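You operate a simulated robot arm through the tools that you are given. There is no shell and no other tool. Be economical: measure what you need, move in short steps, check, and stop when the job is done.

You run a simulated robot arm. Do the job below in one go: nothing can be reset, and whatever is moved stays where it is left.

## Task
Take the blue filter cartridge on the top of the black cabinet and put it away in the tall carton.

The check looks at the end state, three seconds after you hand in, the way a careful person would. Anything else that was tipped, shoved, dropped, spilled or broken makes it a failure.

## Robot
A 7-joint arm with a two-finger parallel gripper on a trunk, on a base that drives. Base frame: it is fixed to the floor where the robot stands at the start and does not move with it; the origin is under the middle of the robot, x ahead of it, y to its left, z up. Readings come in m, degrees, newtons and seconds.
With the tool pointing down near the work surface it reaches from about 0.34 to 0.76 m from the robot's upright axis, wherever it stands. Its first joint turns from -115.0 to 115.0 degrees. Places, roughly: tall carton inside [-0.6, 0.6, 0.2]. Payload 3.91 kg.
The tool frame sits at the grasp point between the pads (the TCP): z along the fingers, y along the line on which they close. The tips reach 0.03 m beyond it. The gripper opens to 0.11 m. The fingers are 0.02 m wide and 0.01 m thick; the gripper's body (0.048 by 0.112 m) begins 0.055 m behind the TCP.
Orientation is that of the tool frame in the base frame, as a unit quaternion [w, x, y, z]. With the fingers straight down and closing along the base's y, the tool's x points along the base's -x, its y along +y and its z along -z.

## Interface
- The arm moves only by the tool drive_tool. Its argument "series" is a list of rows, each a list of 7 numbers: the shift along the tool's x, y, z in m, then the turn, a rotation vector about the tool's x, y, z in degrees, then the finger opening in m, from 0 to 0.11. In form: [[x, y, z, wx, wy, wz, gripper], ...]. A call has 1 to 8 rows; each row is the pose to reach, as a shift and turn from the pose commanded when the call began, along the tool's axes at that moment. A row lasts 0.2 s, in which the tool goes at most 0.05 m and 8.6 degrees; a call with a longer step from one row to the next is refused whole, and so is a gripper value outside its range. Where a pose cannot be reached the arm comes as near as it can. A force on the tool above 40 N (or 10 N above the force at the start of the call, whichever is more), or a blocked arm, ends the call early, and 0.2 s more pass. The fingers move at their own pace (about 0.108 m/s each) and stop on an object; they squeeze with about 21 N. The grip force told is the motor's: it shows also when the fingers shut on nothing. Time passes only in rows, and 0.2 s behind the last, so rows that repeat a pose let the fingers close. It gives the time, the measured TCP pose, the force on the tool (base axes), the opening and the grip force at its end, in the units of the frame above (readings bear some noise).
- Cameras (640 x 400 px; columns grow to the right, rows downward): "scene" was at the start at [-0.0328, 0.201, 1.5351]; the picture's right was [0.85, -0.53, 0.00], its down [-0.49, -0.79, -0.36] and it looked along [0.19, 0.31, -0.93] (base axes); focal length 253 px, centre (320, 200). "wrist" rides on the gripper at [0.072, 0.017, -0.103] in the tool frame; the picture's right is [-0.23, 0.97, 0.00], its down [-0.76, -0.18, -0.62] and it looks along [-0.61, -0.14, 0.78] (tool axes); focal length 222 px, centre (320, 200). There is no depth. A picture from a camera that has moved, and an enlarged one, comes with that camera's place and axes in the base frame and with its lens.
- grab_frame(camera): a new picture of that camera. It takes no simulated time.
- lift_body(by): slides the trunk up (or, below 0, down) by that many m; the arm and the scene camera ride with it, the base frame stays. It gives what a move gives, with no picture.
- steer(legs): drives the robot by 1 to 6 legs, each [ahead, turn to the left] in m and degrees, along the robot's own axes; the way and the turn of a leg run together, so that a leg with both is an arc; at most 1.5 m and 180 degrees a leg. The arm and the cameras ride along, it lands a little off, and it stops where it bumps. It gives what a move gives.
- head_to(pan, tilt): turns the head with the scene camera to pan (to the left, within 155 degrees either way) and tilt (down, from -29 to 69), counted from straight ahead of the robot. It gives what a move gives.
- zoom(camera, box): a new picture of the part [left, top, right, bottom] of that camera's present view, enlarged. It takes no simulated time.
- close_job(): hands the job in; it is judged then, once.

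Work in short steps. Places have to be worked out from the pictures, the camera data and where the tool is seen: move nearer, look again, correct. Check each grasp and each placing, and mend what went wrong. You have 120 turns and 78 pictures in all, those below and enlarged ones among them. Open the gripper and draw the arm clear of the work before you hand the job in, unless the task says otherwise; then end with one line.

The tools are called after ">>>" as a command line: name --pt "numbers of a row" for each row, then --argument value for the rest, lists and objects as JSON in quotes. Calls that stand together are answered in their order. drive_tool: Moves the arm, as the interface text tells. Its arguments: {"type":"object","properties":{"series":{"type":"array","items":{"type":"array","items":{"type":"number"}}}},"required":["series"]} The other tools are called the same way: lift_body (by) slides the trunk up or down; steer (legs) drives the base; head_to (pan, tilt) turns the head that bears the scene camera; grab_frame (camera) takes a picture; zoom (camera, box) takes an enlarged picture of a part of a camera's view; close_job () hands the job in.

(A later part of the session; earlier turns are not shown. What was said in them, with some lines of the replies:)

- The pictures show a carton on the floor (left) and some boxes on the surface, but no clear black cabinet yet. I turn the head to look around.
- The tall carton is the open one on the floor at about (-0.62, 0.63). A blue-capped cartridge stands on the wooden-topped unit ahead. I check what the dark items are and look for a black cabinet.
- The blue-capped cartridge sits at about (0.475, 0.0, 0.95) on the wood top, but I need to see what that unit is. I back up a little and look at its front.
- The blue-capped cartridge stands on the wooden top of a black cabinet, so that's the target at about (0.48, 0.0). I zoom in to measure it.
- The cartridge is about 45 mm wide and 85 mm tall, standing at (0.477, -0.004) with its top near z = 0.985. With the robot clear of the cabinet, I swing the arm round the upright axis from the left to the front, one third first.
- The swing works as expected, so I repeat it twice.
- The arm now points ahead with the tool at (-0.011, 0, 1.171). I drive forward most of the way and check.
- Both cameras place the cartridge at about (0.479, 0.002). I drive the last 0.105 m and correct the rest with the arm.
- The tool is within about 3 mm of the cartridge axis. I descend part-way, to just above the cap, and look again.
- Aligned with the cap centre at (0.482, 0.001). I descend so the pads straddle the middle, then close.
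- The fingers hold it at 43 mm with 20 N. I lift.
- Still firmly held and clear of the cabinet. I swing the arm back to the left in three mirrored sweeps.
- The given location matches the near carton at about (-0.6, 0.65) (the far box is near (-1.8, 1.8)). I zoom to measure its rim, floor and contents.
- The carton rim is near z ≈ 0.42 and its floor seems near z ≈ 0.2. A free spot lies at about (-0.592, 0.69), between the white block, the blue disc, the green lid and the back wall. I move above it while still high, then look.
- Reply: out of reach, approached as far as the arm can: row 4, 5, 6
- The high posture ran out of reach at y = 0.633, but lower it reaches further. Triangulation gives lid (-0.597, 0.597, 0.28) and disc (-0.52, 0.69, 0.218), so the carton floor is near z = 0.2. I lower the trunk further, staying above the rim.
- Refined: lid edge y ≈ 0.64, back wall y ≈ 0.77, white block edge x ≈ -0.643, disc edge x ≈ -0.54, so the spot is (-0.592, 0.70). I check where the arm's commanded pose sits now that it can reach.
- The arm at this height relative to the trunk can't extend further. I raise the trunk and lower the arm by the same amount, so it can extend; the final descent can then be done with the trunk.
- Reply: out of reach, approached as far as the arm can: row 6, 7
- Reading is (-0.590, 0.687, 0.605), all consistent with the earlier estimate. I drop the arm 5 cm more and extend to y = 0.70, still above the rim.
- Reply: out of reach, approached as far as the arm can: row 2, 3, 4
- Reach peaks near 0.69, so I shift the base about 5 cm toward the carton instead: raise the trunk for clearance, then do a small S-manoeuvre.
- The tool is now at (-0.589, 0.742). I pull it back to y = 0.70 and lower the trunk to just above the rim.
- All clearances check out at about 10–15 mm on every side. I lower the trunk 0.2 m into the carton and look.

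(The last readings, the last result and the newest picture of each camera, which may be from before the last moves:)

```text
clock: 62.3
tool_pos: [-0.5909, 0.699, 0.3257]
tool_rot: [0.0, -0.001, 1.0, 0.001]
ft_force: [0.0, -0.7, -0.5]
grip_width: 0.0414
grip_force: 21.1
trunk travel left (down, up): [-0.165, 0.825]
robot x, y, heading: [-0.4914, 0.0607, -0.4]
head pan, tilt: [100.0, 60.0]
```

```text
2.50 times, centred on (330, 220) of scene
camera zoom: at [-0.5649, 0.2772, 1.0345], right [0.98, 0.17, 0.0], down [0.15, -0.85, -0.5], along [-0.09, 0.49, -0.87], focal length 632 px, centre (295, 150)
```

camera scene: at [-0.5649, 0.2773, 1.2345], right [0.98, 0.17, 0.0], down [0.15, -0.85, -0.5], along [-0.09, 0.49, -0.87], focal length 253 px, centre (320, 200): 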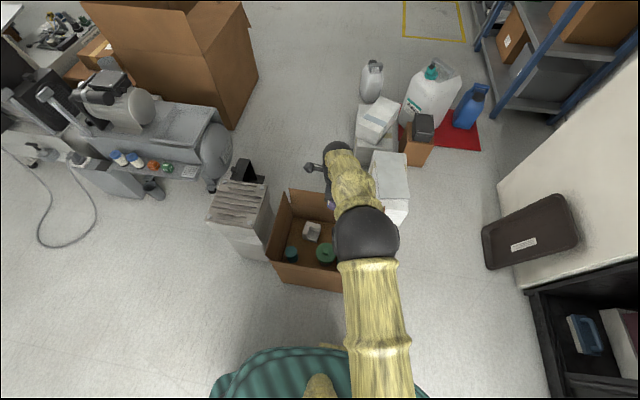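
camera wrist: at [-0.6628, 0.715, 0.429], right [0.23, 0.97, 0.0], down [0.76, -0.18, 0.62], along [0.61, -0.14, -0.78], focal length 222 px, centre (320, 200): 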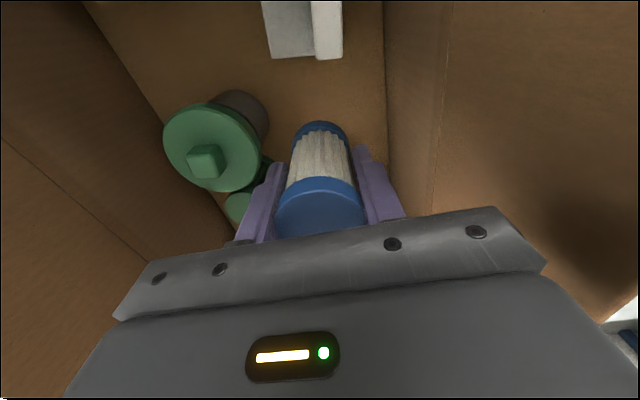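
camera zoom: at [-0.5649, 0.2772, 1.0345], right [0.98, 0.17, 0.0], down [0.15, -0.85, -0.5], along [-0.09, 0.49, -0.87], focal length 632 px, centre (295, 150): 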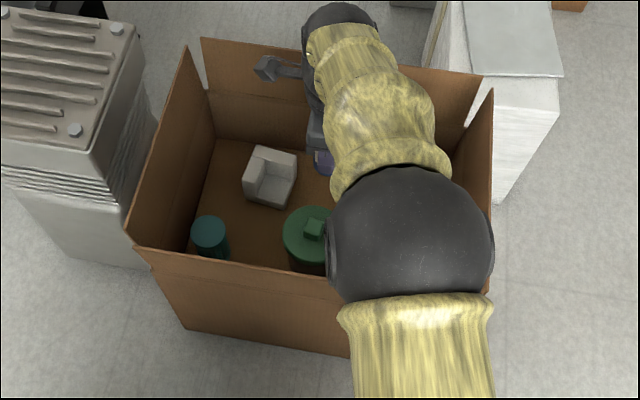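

The cartridge is inside and clear of everything. Before the last few centimetres, I check the arm's elbow height over the front rim with a second viewpoint.

>>> head_to --pan 50 --tilt 60

>>> grab_frame --camera "scene"

>>> head_to --pan 145 --tilt 45

>>> grab_frame --camera "scene"

```text
clock: 63.5
tool_pos: [-0.5906, 0.6994, 0.3248]
tool_rot: [-0.001, 0.0, 1.0, 0.0]
ft_force: [-0.2, -0.4, -1.5]
grip_width: 0.0421
grip_force: 21.2
trunk travel left (down, up): [-0.165, 0.825]
robot x, y, heading: [-0.49, 0.06, -0.0]
head pan, tilt: [50.0, 60.0]
```

```text
39 pictures are left
camera scene: at [-0.5105, 0.2626, 1.0345], right [0.77, -0.64, 0.0], down [-0.56, -0.66, -0.5], along [0.32, 0.38, -0.87], focal length 253 px, centre (320, 200)
```

scene: 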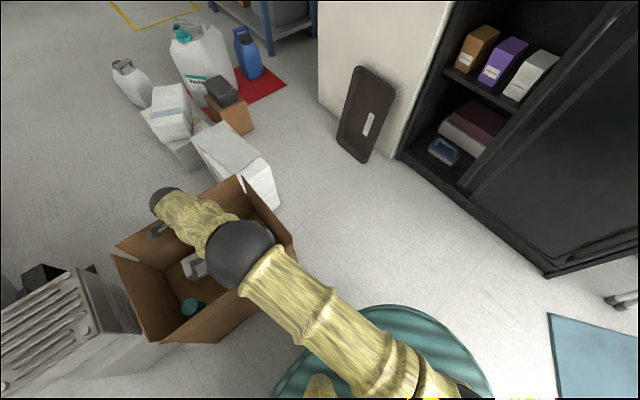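

```text
clock: 65.2
tool_pos: [-0.5907, 0.6994, 0.3238]
tool_rot: [0.0, 0.0, 1.0, -0.001]
ft_force: [0.0, -0.4, -0.8]
grip_width: 0.0412
grip_force: 21.0
trunk travel left (down, up): [-0.165, 0.825]
robot x, y, heading: [-0.4907, 0.0587, -0.2]
head pan, tilt: [145.0, 45.0]
```

```text
38 pictures are left
camera scene: at [-0.6199, 0.2583, 1.0539], right [0.57, 0.82, 0.0], down [0.58, -0.41, -0.71], along [-0.58, 0.41, -0.71], focal length 253 px, centre (320, 200)
```

scene: 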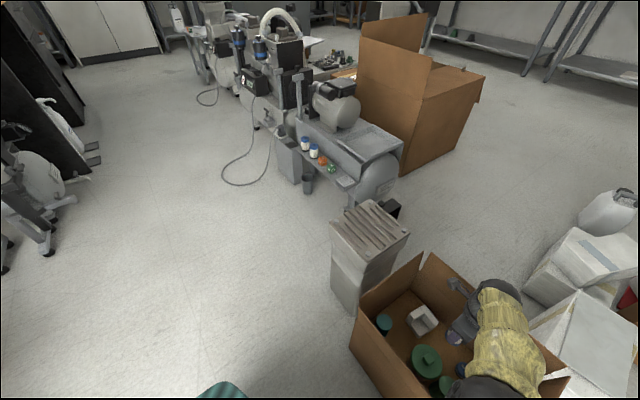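

The elbow is at about z = 0.69 (bottom near 0.64), well above the 0.42 rim. I lower 5 cm more by trunk, then inch down by arm with force watching.

>>> lift_body --by -0.05

>>> drive_tool --pt "0 0 0.005 0 0 0 0.03" --pt "0 0 0.01 0 0 0 0.03"

>>> grab_frame --camera "wrist"

>>> grab_frame --camera "scene"

```text
clock: 66.1
tool_pos: [-0.5901, 0.6985, 0.2756]
tool_rot: [-0.001, 0.0, 1.0, 0.0]
ft_force: [-0.1, 0.0, -0.6]
grip_width: 0.0415
grip_force: 20.7
trunk travel left (down, up): [-0.115, 0.875]
robot x, y, heading: [-0.4919, 0.0557, -0.1]
head pan, tilt: [145.0, 45.0]
```

```text
clock: 66.7
tool_pos: [-0.59, 0.6988, 0.2644]
tool_rot: [0.0, 0.0, 1.0, 0.0]
ft_force: [-0.5, 1.0, -0.2]
grip_width: 0.0414
grip_force: 20.6
trunk travel left (down, up): [-0.115, 0.875]
robot x, y, heading: [-0.4921, 0.056, -0.0]
head pan, tilt: [145.0, 45.0]
```

```text
37 pictures are left
camera wrist: at [-0.6627, 0.7151, 0.3686], right [0.23, 0.97, 0.0], down [0.76, -0.18, 0.62], along [0.61, -0.14, -0.78], focal length 222 px, centre (320, 200)
```

wrist: 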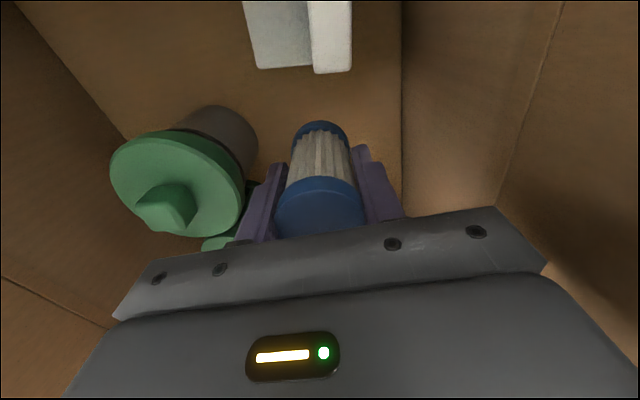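

```text
36 pictures are left
camera scene: at [-0.6199, 0.2583, 1.004], right [0.57, 0.82, 0.0], down [0.58, -0.41, -0.71], along [-0.58, 0.41, -0.71], focal length 253 px, centre (320, 200)
```

scene: 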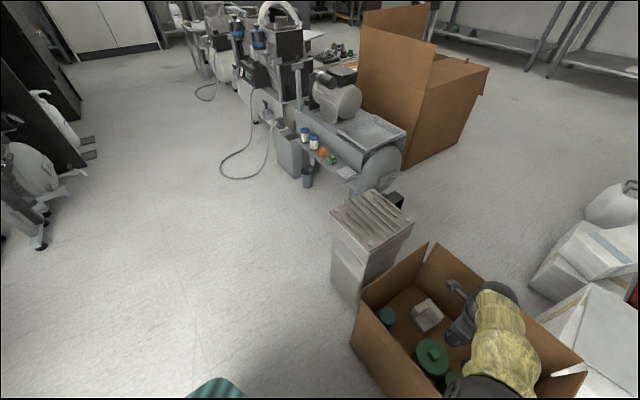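

No contact yet (tool force ≈ 0). I zoom to judge the gap to the floor and to the lid.

>>> zoom --camera "wrist" --box '[200, 60, 420, 260]'

>>> zoom --camera "scene" --box '[380, 260, 540, 400]'

```text
2.00 times, centred on (310, 160) of wrist
camera zoom: at [-0.6627, 0.7151, 0.3686], right [0.23, 0.97, 0.0], down [0.76, -0.18, 0.62], along [0.61, -0.14, -0.78], focal length 444 px, centre (340, 280)
```

zoom: 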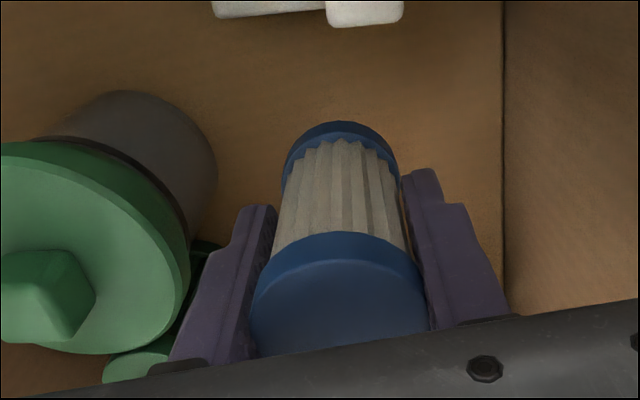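

```text
2.86 times, centred on (460, 330) of scene
camera zoom: at [-0.6199, 0.2583, 1.004], right [0.57, 0.82, 0.0], down [0.58, -0.41, -0.71], along [-0.58, 0.41, -0.71], focal length 722 px, centre (-80, -171)
```

zoom: 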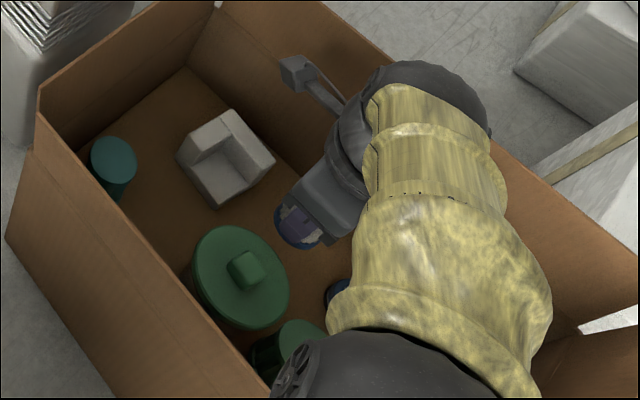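

Gap to the lid is about 2 cm. I inch down 10 mm and read the force.

>>> drive_tool --pt "0 0 0.003 0 0 0 0.03" --pt "0 0 0.006 0 0 0 0.03" --pt "0 0 0.01 0 0 0 0.03"

>>> drive_tool --pt "0 0 0.003 0 0 0 0.03" --pt "0 0 0.005 0 0 0 0.03"

```text
clock: 67.5
tool_pos: [-0.591, 0.6993, 0.2547]
tool_rot: [0.0, -0.001, 1.0, 0.0]
ft_force: [-0.5, -1.1, -1.1]
grip_width: 0.0415
grip_force: 21.1
trunk travel left (down, up): [-0.115, 0.875]
robot x, y, heading: [-0.4886, 0.0566, -0.1]
head pan, tilt: [145.0, 45.0]
```

```text
clock: 68.1
tool_pos: [-0.5907, 0.6993, 0.2494]
tool_rot: [0.0, 0.0, 1.0, 0.0]
ft_force: [0.5, 0.1, -1.1]
grip_width: 0.0414
grip_force: 20.6
trunk travel left (down, up): [-0.115, 0.875]
robot x, y, heading: [-0.49, 0.0618, 0.0]
head pan, tilt: [145.0, 45.0]
```

No contact yet; continuing in 5 mm steps.

>>> drive_tool --pt "0 0 0.003 0 0 0 0.03" --pt "0 0 0.006 0 0 0 0.03"

>>> drive_tool --pt "0 0 0.003 0 0 0 0.03" --pt "0 0 0.006 0 0 0 0.03"

>>> grab_frame --camera "wrist"

>>> zoom --camera "scene" --box '[380, 260, 540, 400]'

```text
clock: 68.7
tool_pos: [-0.5897, 0.6983, 0.2457]
tool_rot: [0.0, 0.0, 1.0, 0.0]
ft_force: [-0.2, -0.5, -1.5]
grip_width: 0.0414
grip_force: 21.6
trunk travel left (down, up): [-0.115, 0.875]
robot x, y, heading: [-0.49, 0.0575, 0.3]
head pan, tilt: [145.0, 45.0]
```

```text
clock: 69.3
tool_pos: [-0.5904, 0.6971, 0.2378]
tool_rot: [0.0, -0.001, 1.0, 0.0]
ft_force: [-0.3, -0.3, -1.3]
grip_width: 0.0414
grip_force: 21.4
trunk travel left (down, up): [-0.115, 0.875]
robot x, y, heading: [-0.4895, 0.0573, -0.3]
head pan, tilt: [145.0, 45.0]
```

```text
33 pictures are left
camera wrist: at [-0.6627, 0.7149, 0.3419], right [0.23, 0.97, 0.0], down [0.76, -0.18, 0.62], along [0.61, -0.14, -0.78], focal length 222 px, centre (320, 200)
```

wrist: 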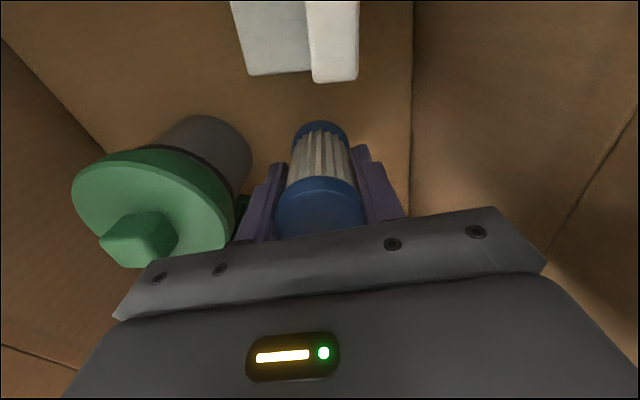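

```text
2.86 times, centred on (460, 330) of scene
camera zoom: at [-0.6199, 0.2583, 1.004], right [0.57, 0.82, 0.0], down [0.58, -0.41, -0.71], along [-0.58, 0.41, -0.71], focal length 722 px, centre (-80, -171)
```

zoom: 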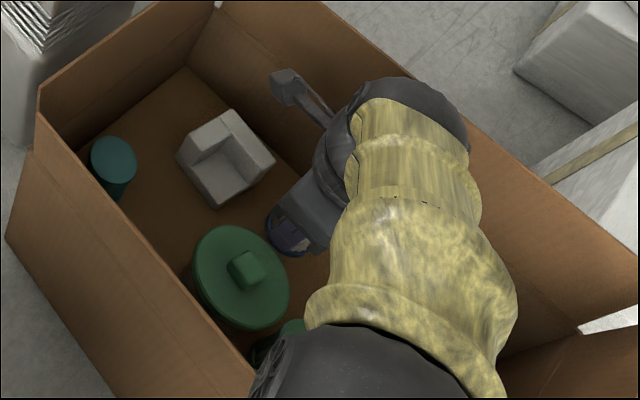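

From the way the wall–floor edge shifts between views, the floor is at about z ≈ 0.18, so roughly 1 cm remains. Continuing gently.

>>> drive_tool --pt "0 0 0.003 0 0 0 0.03" --pt "0 0 0.005 0 0 0 0.03"

>>> drive_tool --pt "0 0 0.002 0 0 0 0.03" --pt "0 0 0.004 0 0 0 0.03"

```text
clock: 69.9
tool_pos: [-0.5905, 0.6982, 0.2331]
tool_rot: [-0.001, 0.0, 1.0, 0.001]
ft_force: [0.0, -0.7, -0.7]
grip_width: 0.0412
grip_force: 20.6
trunk travel left (down, up): [-0.115, 0.875]
robot x, y, heading: [-0.4883, 0.0607, -0.2]
head pan, tilt: [145.0, 45.0]
```

```text
clock: 70.5
tool_pos: [-0.5904, 0.699, 0.2281]
tool_rot: [0.0, -0.001, 1.0, 0.0]
ft_force: [-0.2, 0.4, -0.5]
grip_width: 0.0412
grip_force: 21.0
trunk travel left (down, up): [-0.115, 0.875]
robot x, y, heading: [-0.4915, 0.0601, -0.3]
head pan, tilt: [145.0, 45.0]
```

>>> drive_tool --pt "0 0 0.002 0 0 0 0.03" --pt "0 0 0.004 0 0 0 0.03"

>>> drive_tool --pt "0 0 0.002 0 0 0 0.03" --pt "0 0 0.004 0 0 0 0.03"

>>> grab_frame --camera "wrist"

```text
clock: 71.1
tool_pos: [-0.5904, 0.6992, 0.226]
tool_rot: [0.0, -0.001, 1.0, 0.0]
ft_force: [0.2, 0.5, -0.7]
grip_width: 0.0412
grip_force: 21.1
trunk travel left (down, up): [-0.115, 0.875]
robot x, y, heading: [-0.4889, 0.0589, -0.1]
head pan, tilt: [145.0, 45.0]
```

```text
clock: 71.7
tool_pos: [-0.5909, 0.6977, 0.2213]
tool_rot: [0.0, -0.001, 1.0, 0.0]
ft_force: [-1.4, -0.3, -1.0]
grip_width: 0.0414
grip_force: 21.0
trunk travel left (down, up): [-0.115, 0.875]
robot x, y, heading: [-0.4932, 0.0601, -0.4]
head pan, tilt: [145.0, 45.0]
```

```text
31 pictures are left
camera wrist: at [-0.6625, 0.7149, 0.3248], right [0.23, 0.97, 0.0], down [0.76, -0.18, 0.62], along [0.61, -0.14, -0.78], focal length 222 px, centre (320, 200)
```

wrist: 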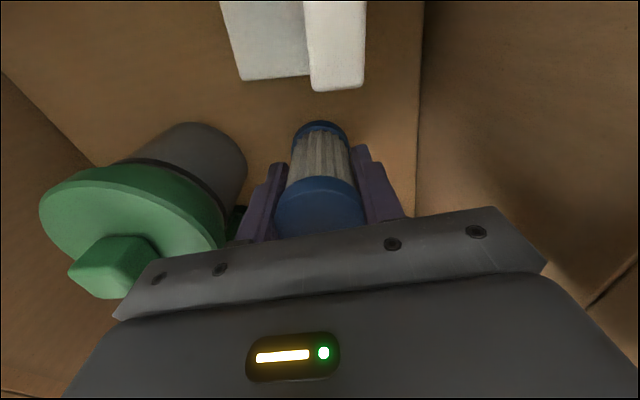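

Still no contact force; the lid top is about 2.5 cm below the hand body. I keep lowering in small steps.

>>> drive_tool --pt "0 0 0.002 0 0 0 0.03" --pt "0 0 0.005 0 0 0 0.03"

>>> drive_tool --pt "0 0 0.002 0 0 0 0.03" --pt "0 0 0.005 0 0 0 0.03"

>>> zoom --camera "wrist" --box '[200, 60, 420, 260]'

```text
clock: 72.3
tool_pos: [-0.5906, 0.6976, 0.2156]
tool_rot: [0.0, -0.001, 1.0, 0.0]
ft_force: [-0.3, -0.6, -1.5]
grip_width: 0.0412
grip_force: 21.0
trunk travel left (down, up): [-0.115, 0.875]
robot x, y, heading: [-0.4924, 0.0571, -0.0]
head pan, tilt: [145.0, 45.0]
```

```text
clock: 72.9
tool_pos: [-0.5894, 0.7002, 0.2144]
tool_rot: [0.0, 0.0, 1.0, 0.003]
ft_force: [0.8, -3.6, 18.1]
grip_width: 0.0414
grip_force: 21.2
trunk travel left (down, up): [-0.115, 0.875]
robot x, y, heading: [-0.4932, 0.0566, -0.1]
head pan, tilt: [145.0, 45.0]
```

```text
2.00 times, centred on (310, 160) of wrist
camera zoom: at [-0.6629, 0.7155, 0.3186], right [0.23, 0.97, 0.0], down [0.76, -0.18, 0.62], along [0.61, -0.14, -0.78], focal length 444 px, centre (340, 280)
```

zoom: 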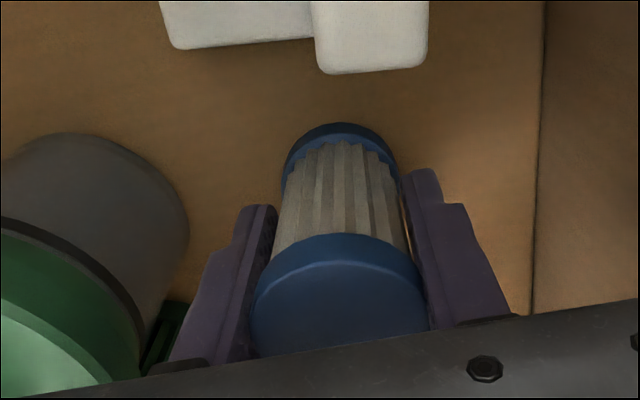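

Contact: 18 N upward at TCP z = 0.214, matching the cartridge bottom on the carton floor. I back off the pressing, then open the fingers to just 0.06.

>>> drive_tool --pt "0 0 -0.003 0 0 0 0.03" --pt "0 0 -0.003 0 0 0 0.03"

>>> drive_tool --pt "0 0 0 0 0 0 0.05" --pt "0 0 0 0 0 0 0.058" --pt "0 0 0 0 0 0 0.058"

>>> zoom --camera "wrist" --box '[200, 60, 420, 260]'

```text
clock: 73.5
tool_pos: [-0.589, 0.698, 0.214]
tool_rot: [0.0, 0.0, 1.0, 0.001]
ft_force: [0.0, 3.4, 7.1]
grip_width: 0.0404
grip_force: 20.7
trunk travel left (down, up): [-0.115, 0.875]
robot x, y, heading: [-0.4918, 0.0555, -0.2]
head pan, tilt: [145.0, 45.0]
```

```text
clock: 74.3
tool_pos: [-0.5901, 0.6973, 0.2147]
tool_rot: [0.0, -0.001, 1.0, 0.0]
ft_force: [0.3, -0.1, 0.4]
grip_width: 0.058
grip_force: 0.0
trunk travel left (down, up): [-0.115, 0.875]
robot x, y, heading: [-0.4889, 0.0592, -0.2]
head pan, tilt: [145.0, 45.0]
```

```text
2.00 times, centred on (310, 160) of wrist
camera zoom: at [-0.6628, 0.7148, 0.3177], right [0.23, 0.97, 0.0], down [0.76, -0.18, 0.62], along [0.61, -0.14, -0.78], focal length 444 px, centre (340, 280)
```

zoom: 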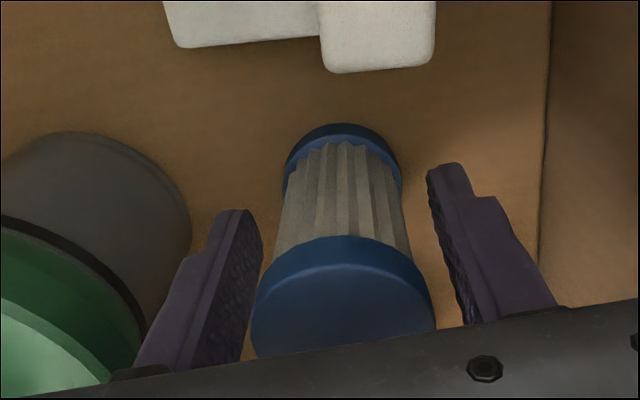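

The cartridge stands upright on its own with the fingers clear on both sides. I draw straight up: first with the arm, keeping the opening, then with the trunk.

>>> drive_tool --pt "0 0 -0.02 0 0 0 0.058" --pt "0 0 -0.05 0 0 0 0.058" --pt "0 0 -0.08 0 0 0 0.058"

>>> lift_body --by 0.4

>>> grab_frame --camera "wrist"

>>> grab_frame --camera "scene"

```text
clock: 75.1
tool_pos: [-0.5898, 0.6973, 0.2957]
tool_rot: [0.0, 0.0, 1.0, 0.0]
ft_force: [-0.4, -1.0, -0.1]
grip_width: 0.058
grip_force: 0.1
trunk travel left (down, up): [-0.115, 0.875]
robot x, y, heading: [-0.49, 0.0559, -0.4]
head pan, tilt: [145.0, 45.0]
```

```text
clock: 79.0
tool_pos: [-0.59, 0.6988, 0.6946]
tool_rot: [0.0, 0.0, 1.0, 0.001]
ft_force: [-0.7, 0.6, 0.9]
grip_width: 0.0579
grip_force: 0.1
trunk travel left (down, up): [-0.515, 0.475]
robot x, y, heading: [-0.4913, 0.0615, -0.1]
head pan, tilt: [145.0, 45.0]
```

```text
28 pictures are left
camera wrist: at [-0.6626, 0.7152, 0.7984], right [0.23, 0.97, 0.0], down [0.76, -0.18, 0.62], along [0.61, -0.14, -0.78], focal length 222 px, centre (320, 200)
```

wrist: 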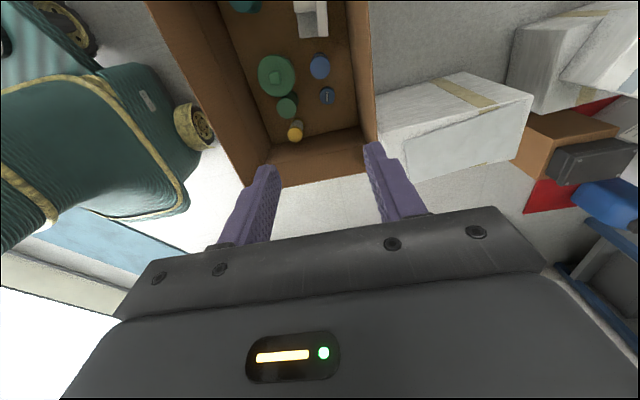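

```text
27 pictures are left
camera scene: at [-0.6199, 0.2583, 1.4039], right [0.57, 0.82, 0.0], down [0.58, -0.41, -0.71], along [-0.58, 0.41, -0.71], focal length 253 px, centre (320, 200)
```

scene: 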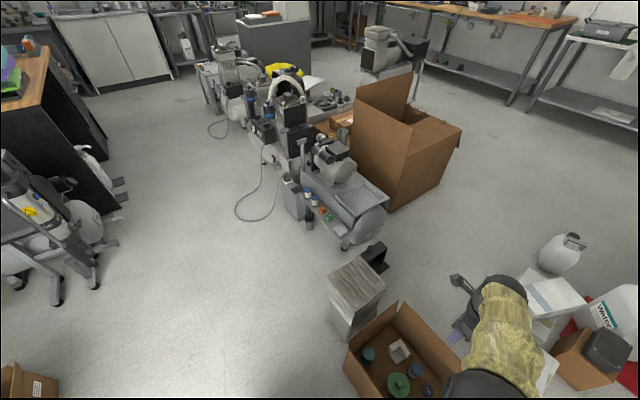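

The cartridge stands upright in the carton and every other item is where it was. I open the gripper fully, raise the trunk and pull the arm back from the carton.

>>> lift_body --by 0.3

>>> drive_tool --pt "0 -0.04 -0.02 0 0 0 0.11" --pt "0 -0.08 -0.04 0 0 0 0.11" --pt "0 -0.12 -0.06 0 0 0 0.11" --pt "0 -0.16 -0.08 0 0 0 0.11" --pt "0 -0.19 -0.1 0 0 0 0.11"

>>> head_to --pan 115 --tilt 60

>>> grab_frame --camera "scene"

```text
clock: 82.0
tool_pos: [-0.5897, 0.6996, 0.9946]
tool_rot: [0.001, 0.0, 1.0, 0.0]
ft_force: [0.1, -0.2, -0.1]
grip_width: 0.0579
grip_force: 0.1
trunk travel left (down, up): [-0.815, 0.175]
robot x, y, heading: [-0.493, 0.0592, -0.1]
head pan, tilt: [145.0, 45.0]
```

```text
clock: 83.2
tool_pos: [-0.5411, 0.5181, 1.0848]
tool_rot: [0.005, 0.051, 0.999, -0.008]
ft_force: [0.0, -0.1, 0.4]
grip_width: 0.11
grip_force: 0.0
trunk travel left (down, up): [-0.815, 0.175]
robot x, y, heading: [-0.4931, 0.0582, -0.1]
head pan, tilt: [145.0, 45.0]
```

```text
clock: 84.1
tool_pos: [-0.5429, 0.5192, 1.0856]
tool_rot: [0.004, 0.049, 0.999, -0.008]
ft_force: [0.2, 0.0, -0.4]
grip_width: 0.1101
grip_force: 0.1
trunk travel left (down, up): [-0.815, 0.175]
robot x, y, heading: [-0.4918, 0.0555, 0.0]
head pan, tilt: [115.0, 60.0]
```

```text
26 pictures are left
camera scene: at [-0.5816, 0.2722, 1.6845], right [0.91, 0.42, 0.0], down [0.37, -0.78, -0.5], along [-0.21, 0.45, -0.87], focal length 253 px, centre (320, 200)
```

scene: 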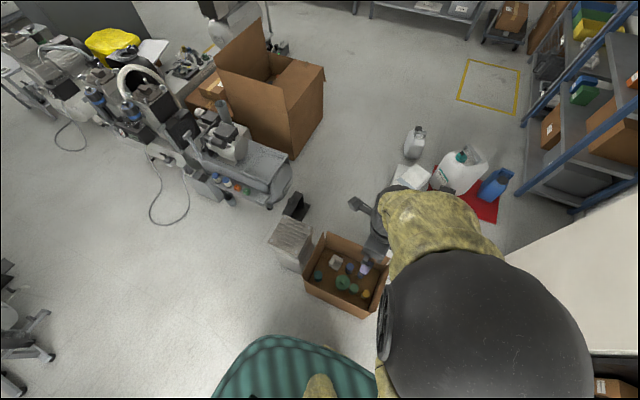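

The cartridge is standing in the carton, the gripper is open and well above it, and nothing else has moved. I hand in.

>>> close_job

```text
The job is handed in.
```

The blue filter cartridge from the top of the black cabinet is now standing upright in the tall carton; nothing else appeared to move in the final pictures, and the arm is clear with the gripper open.
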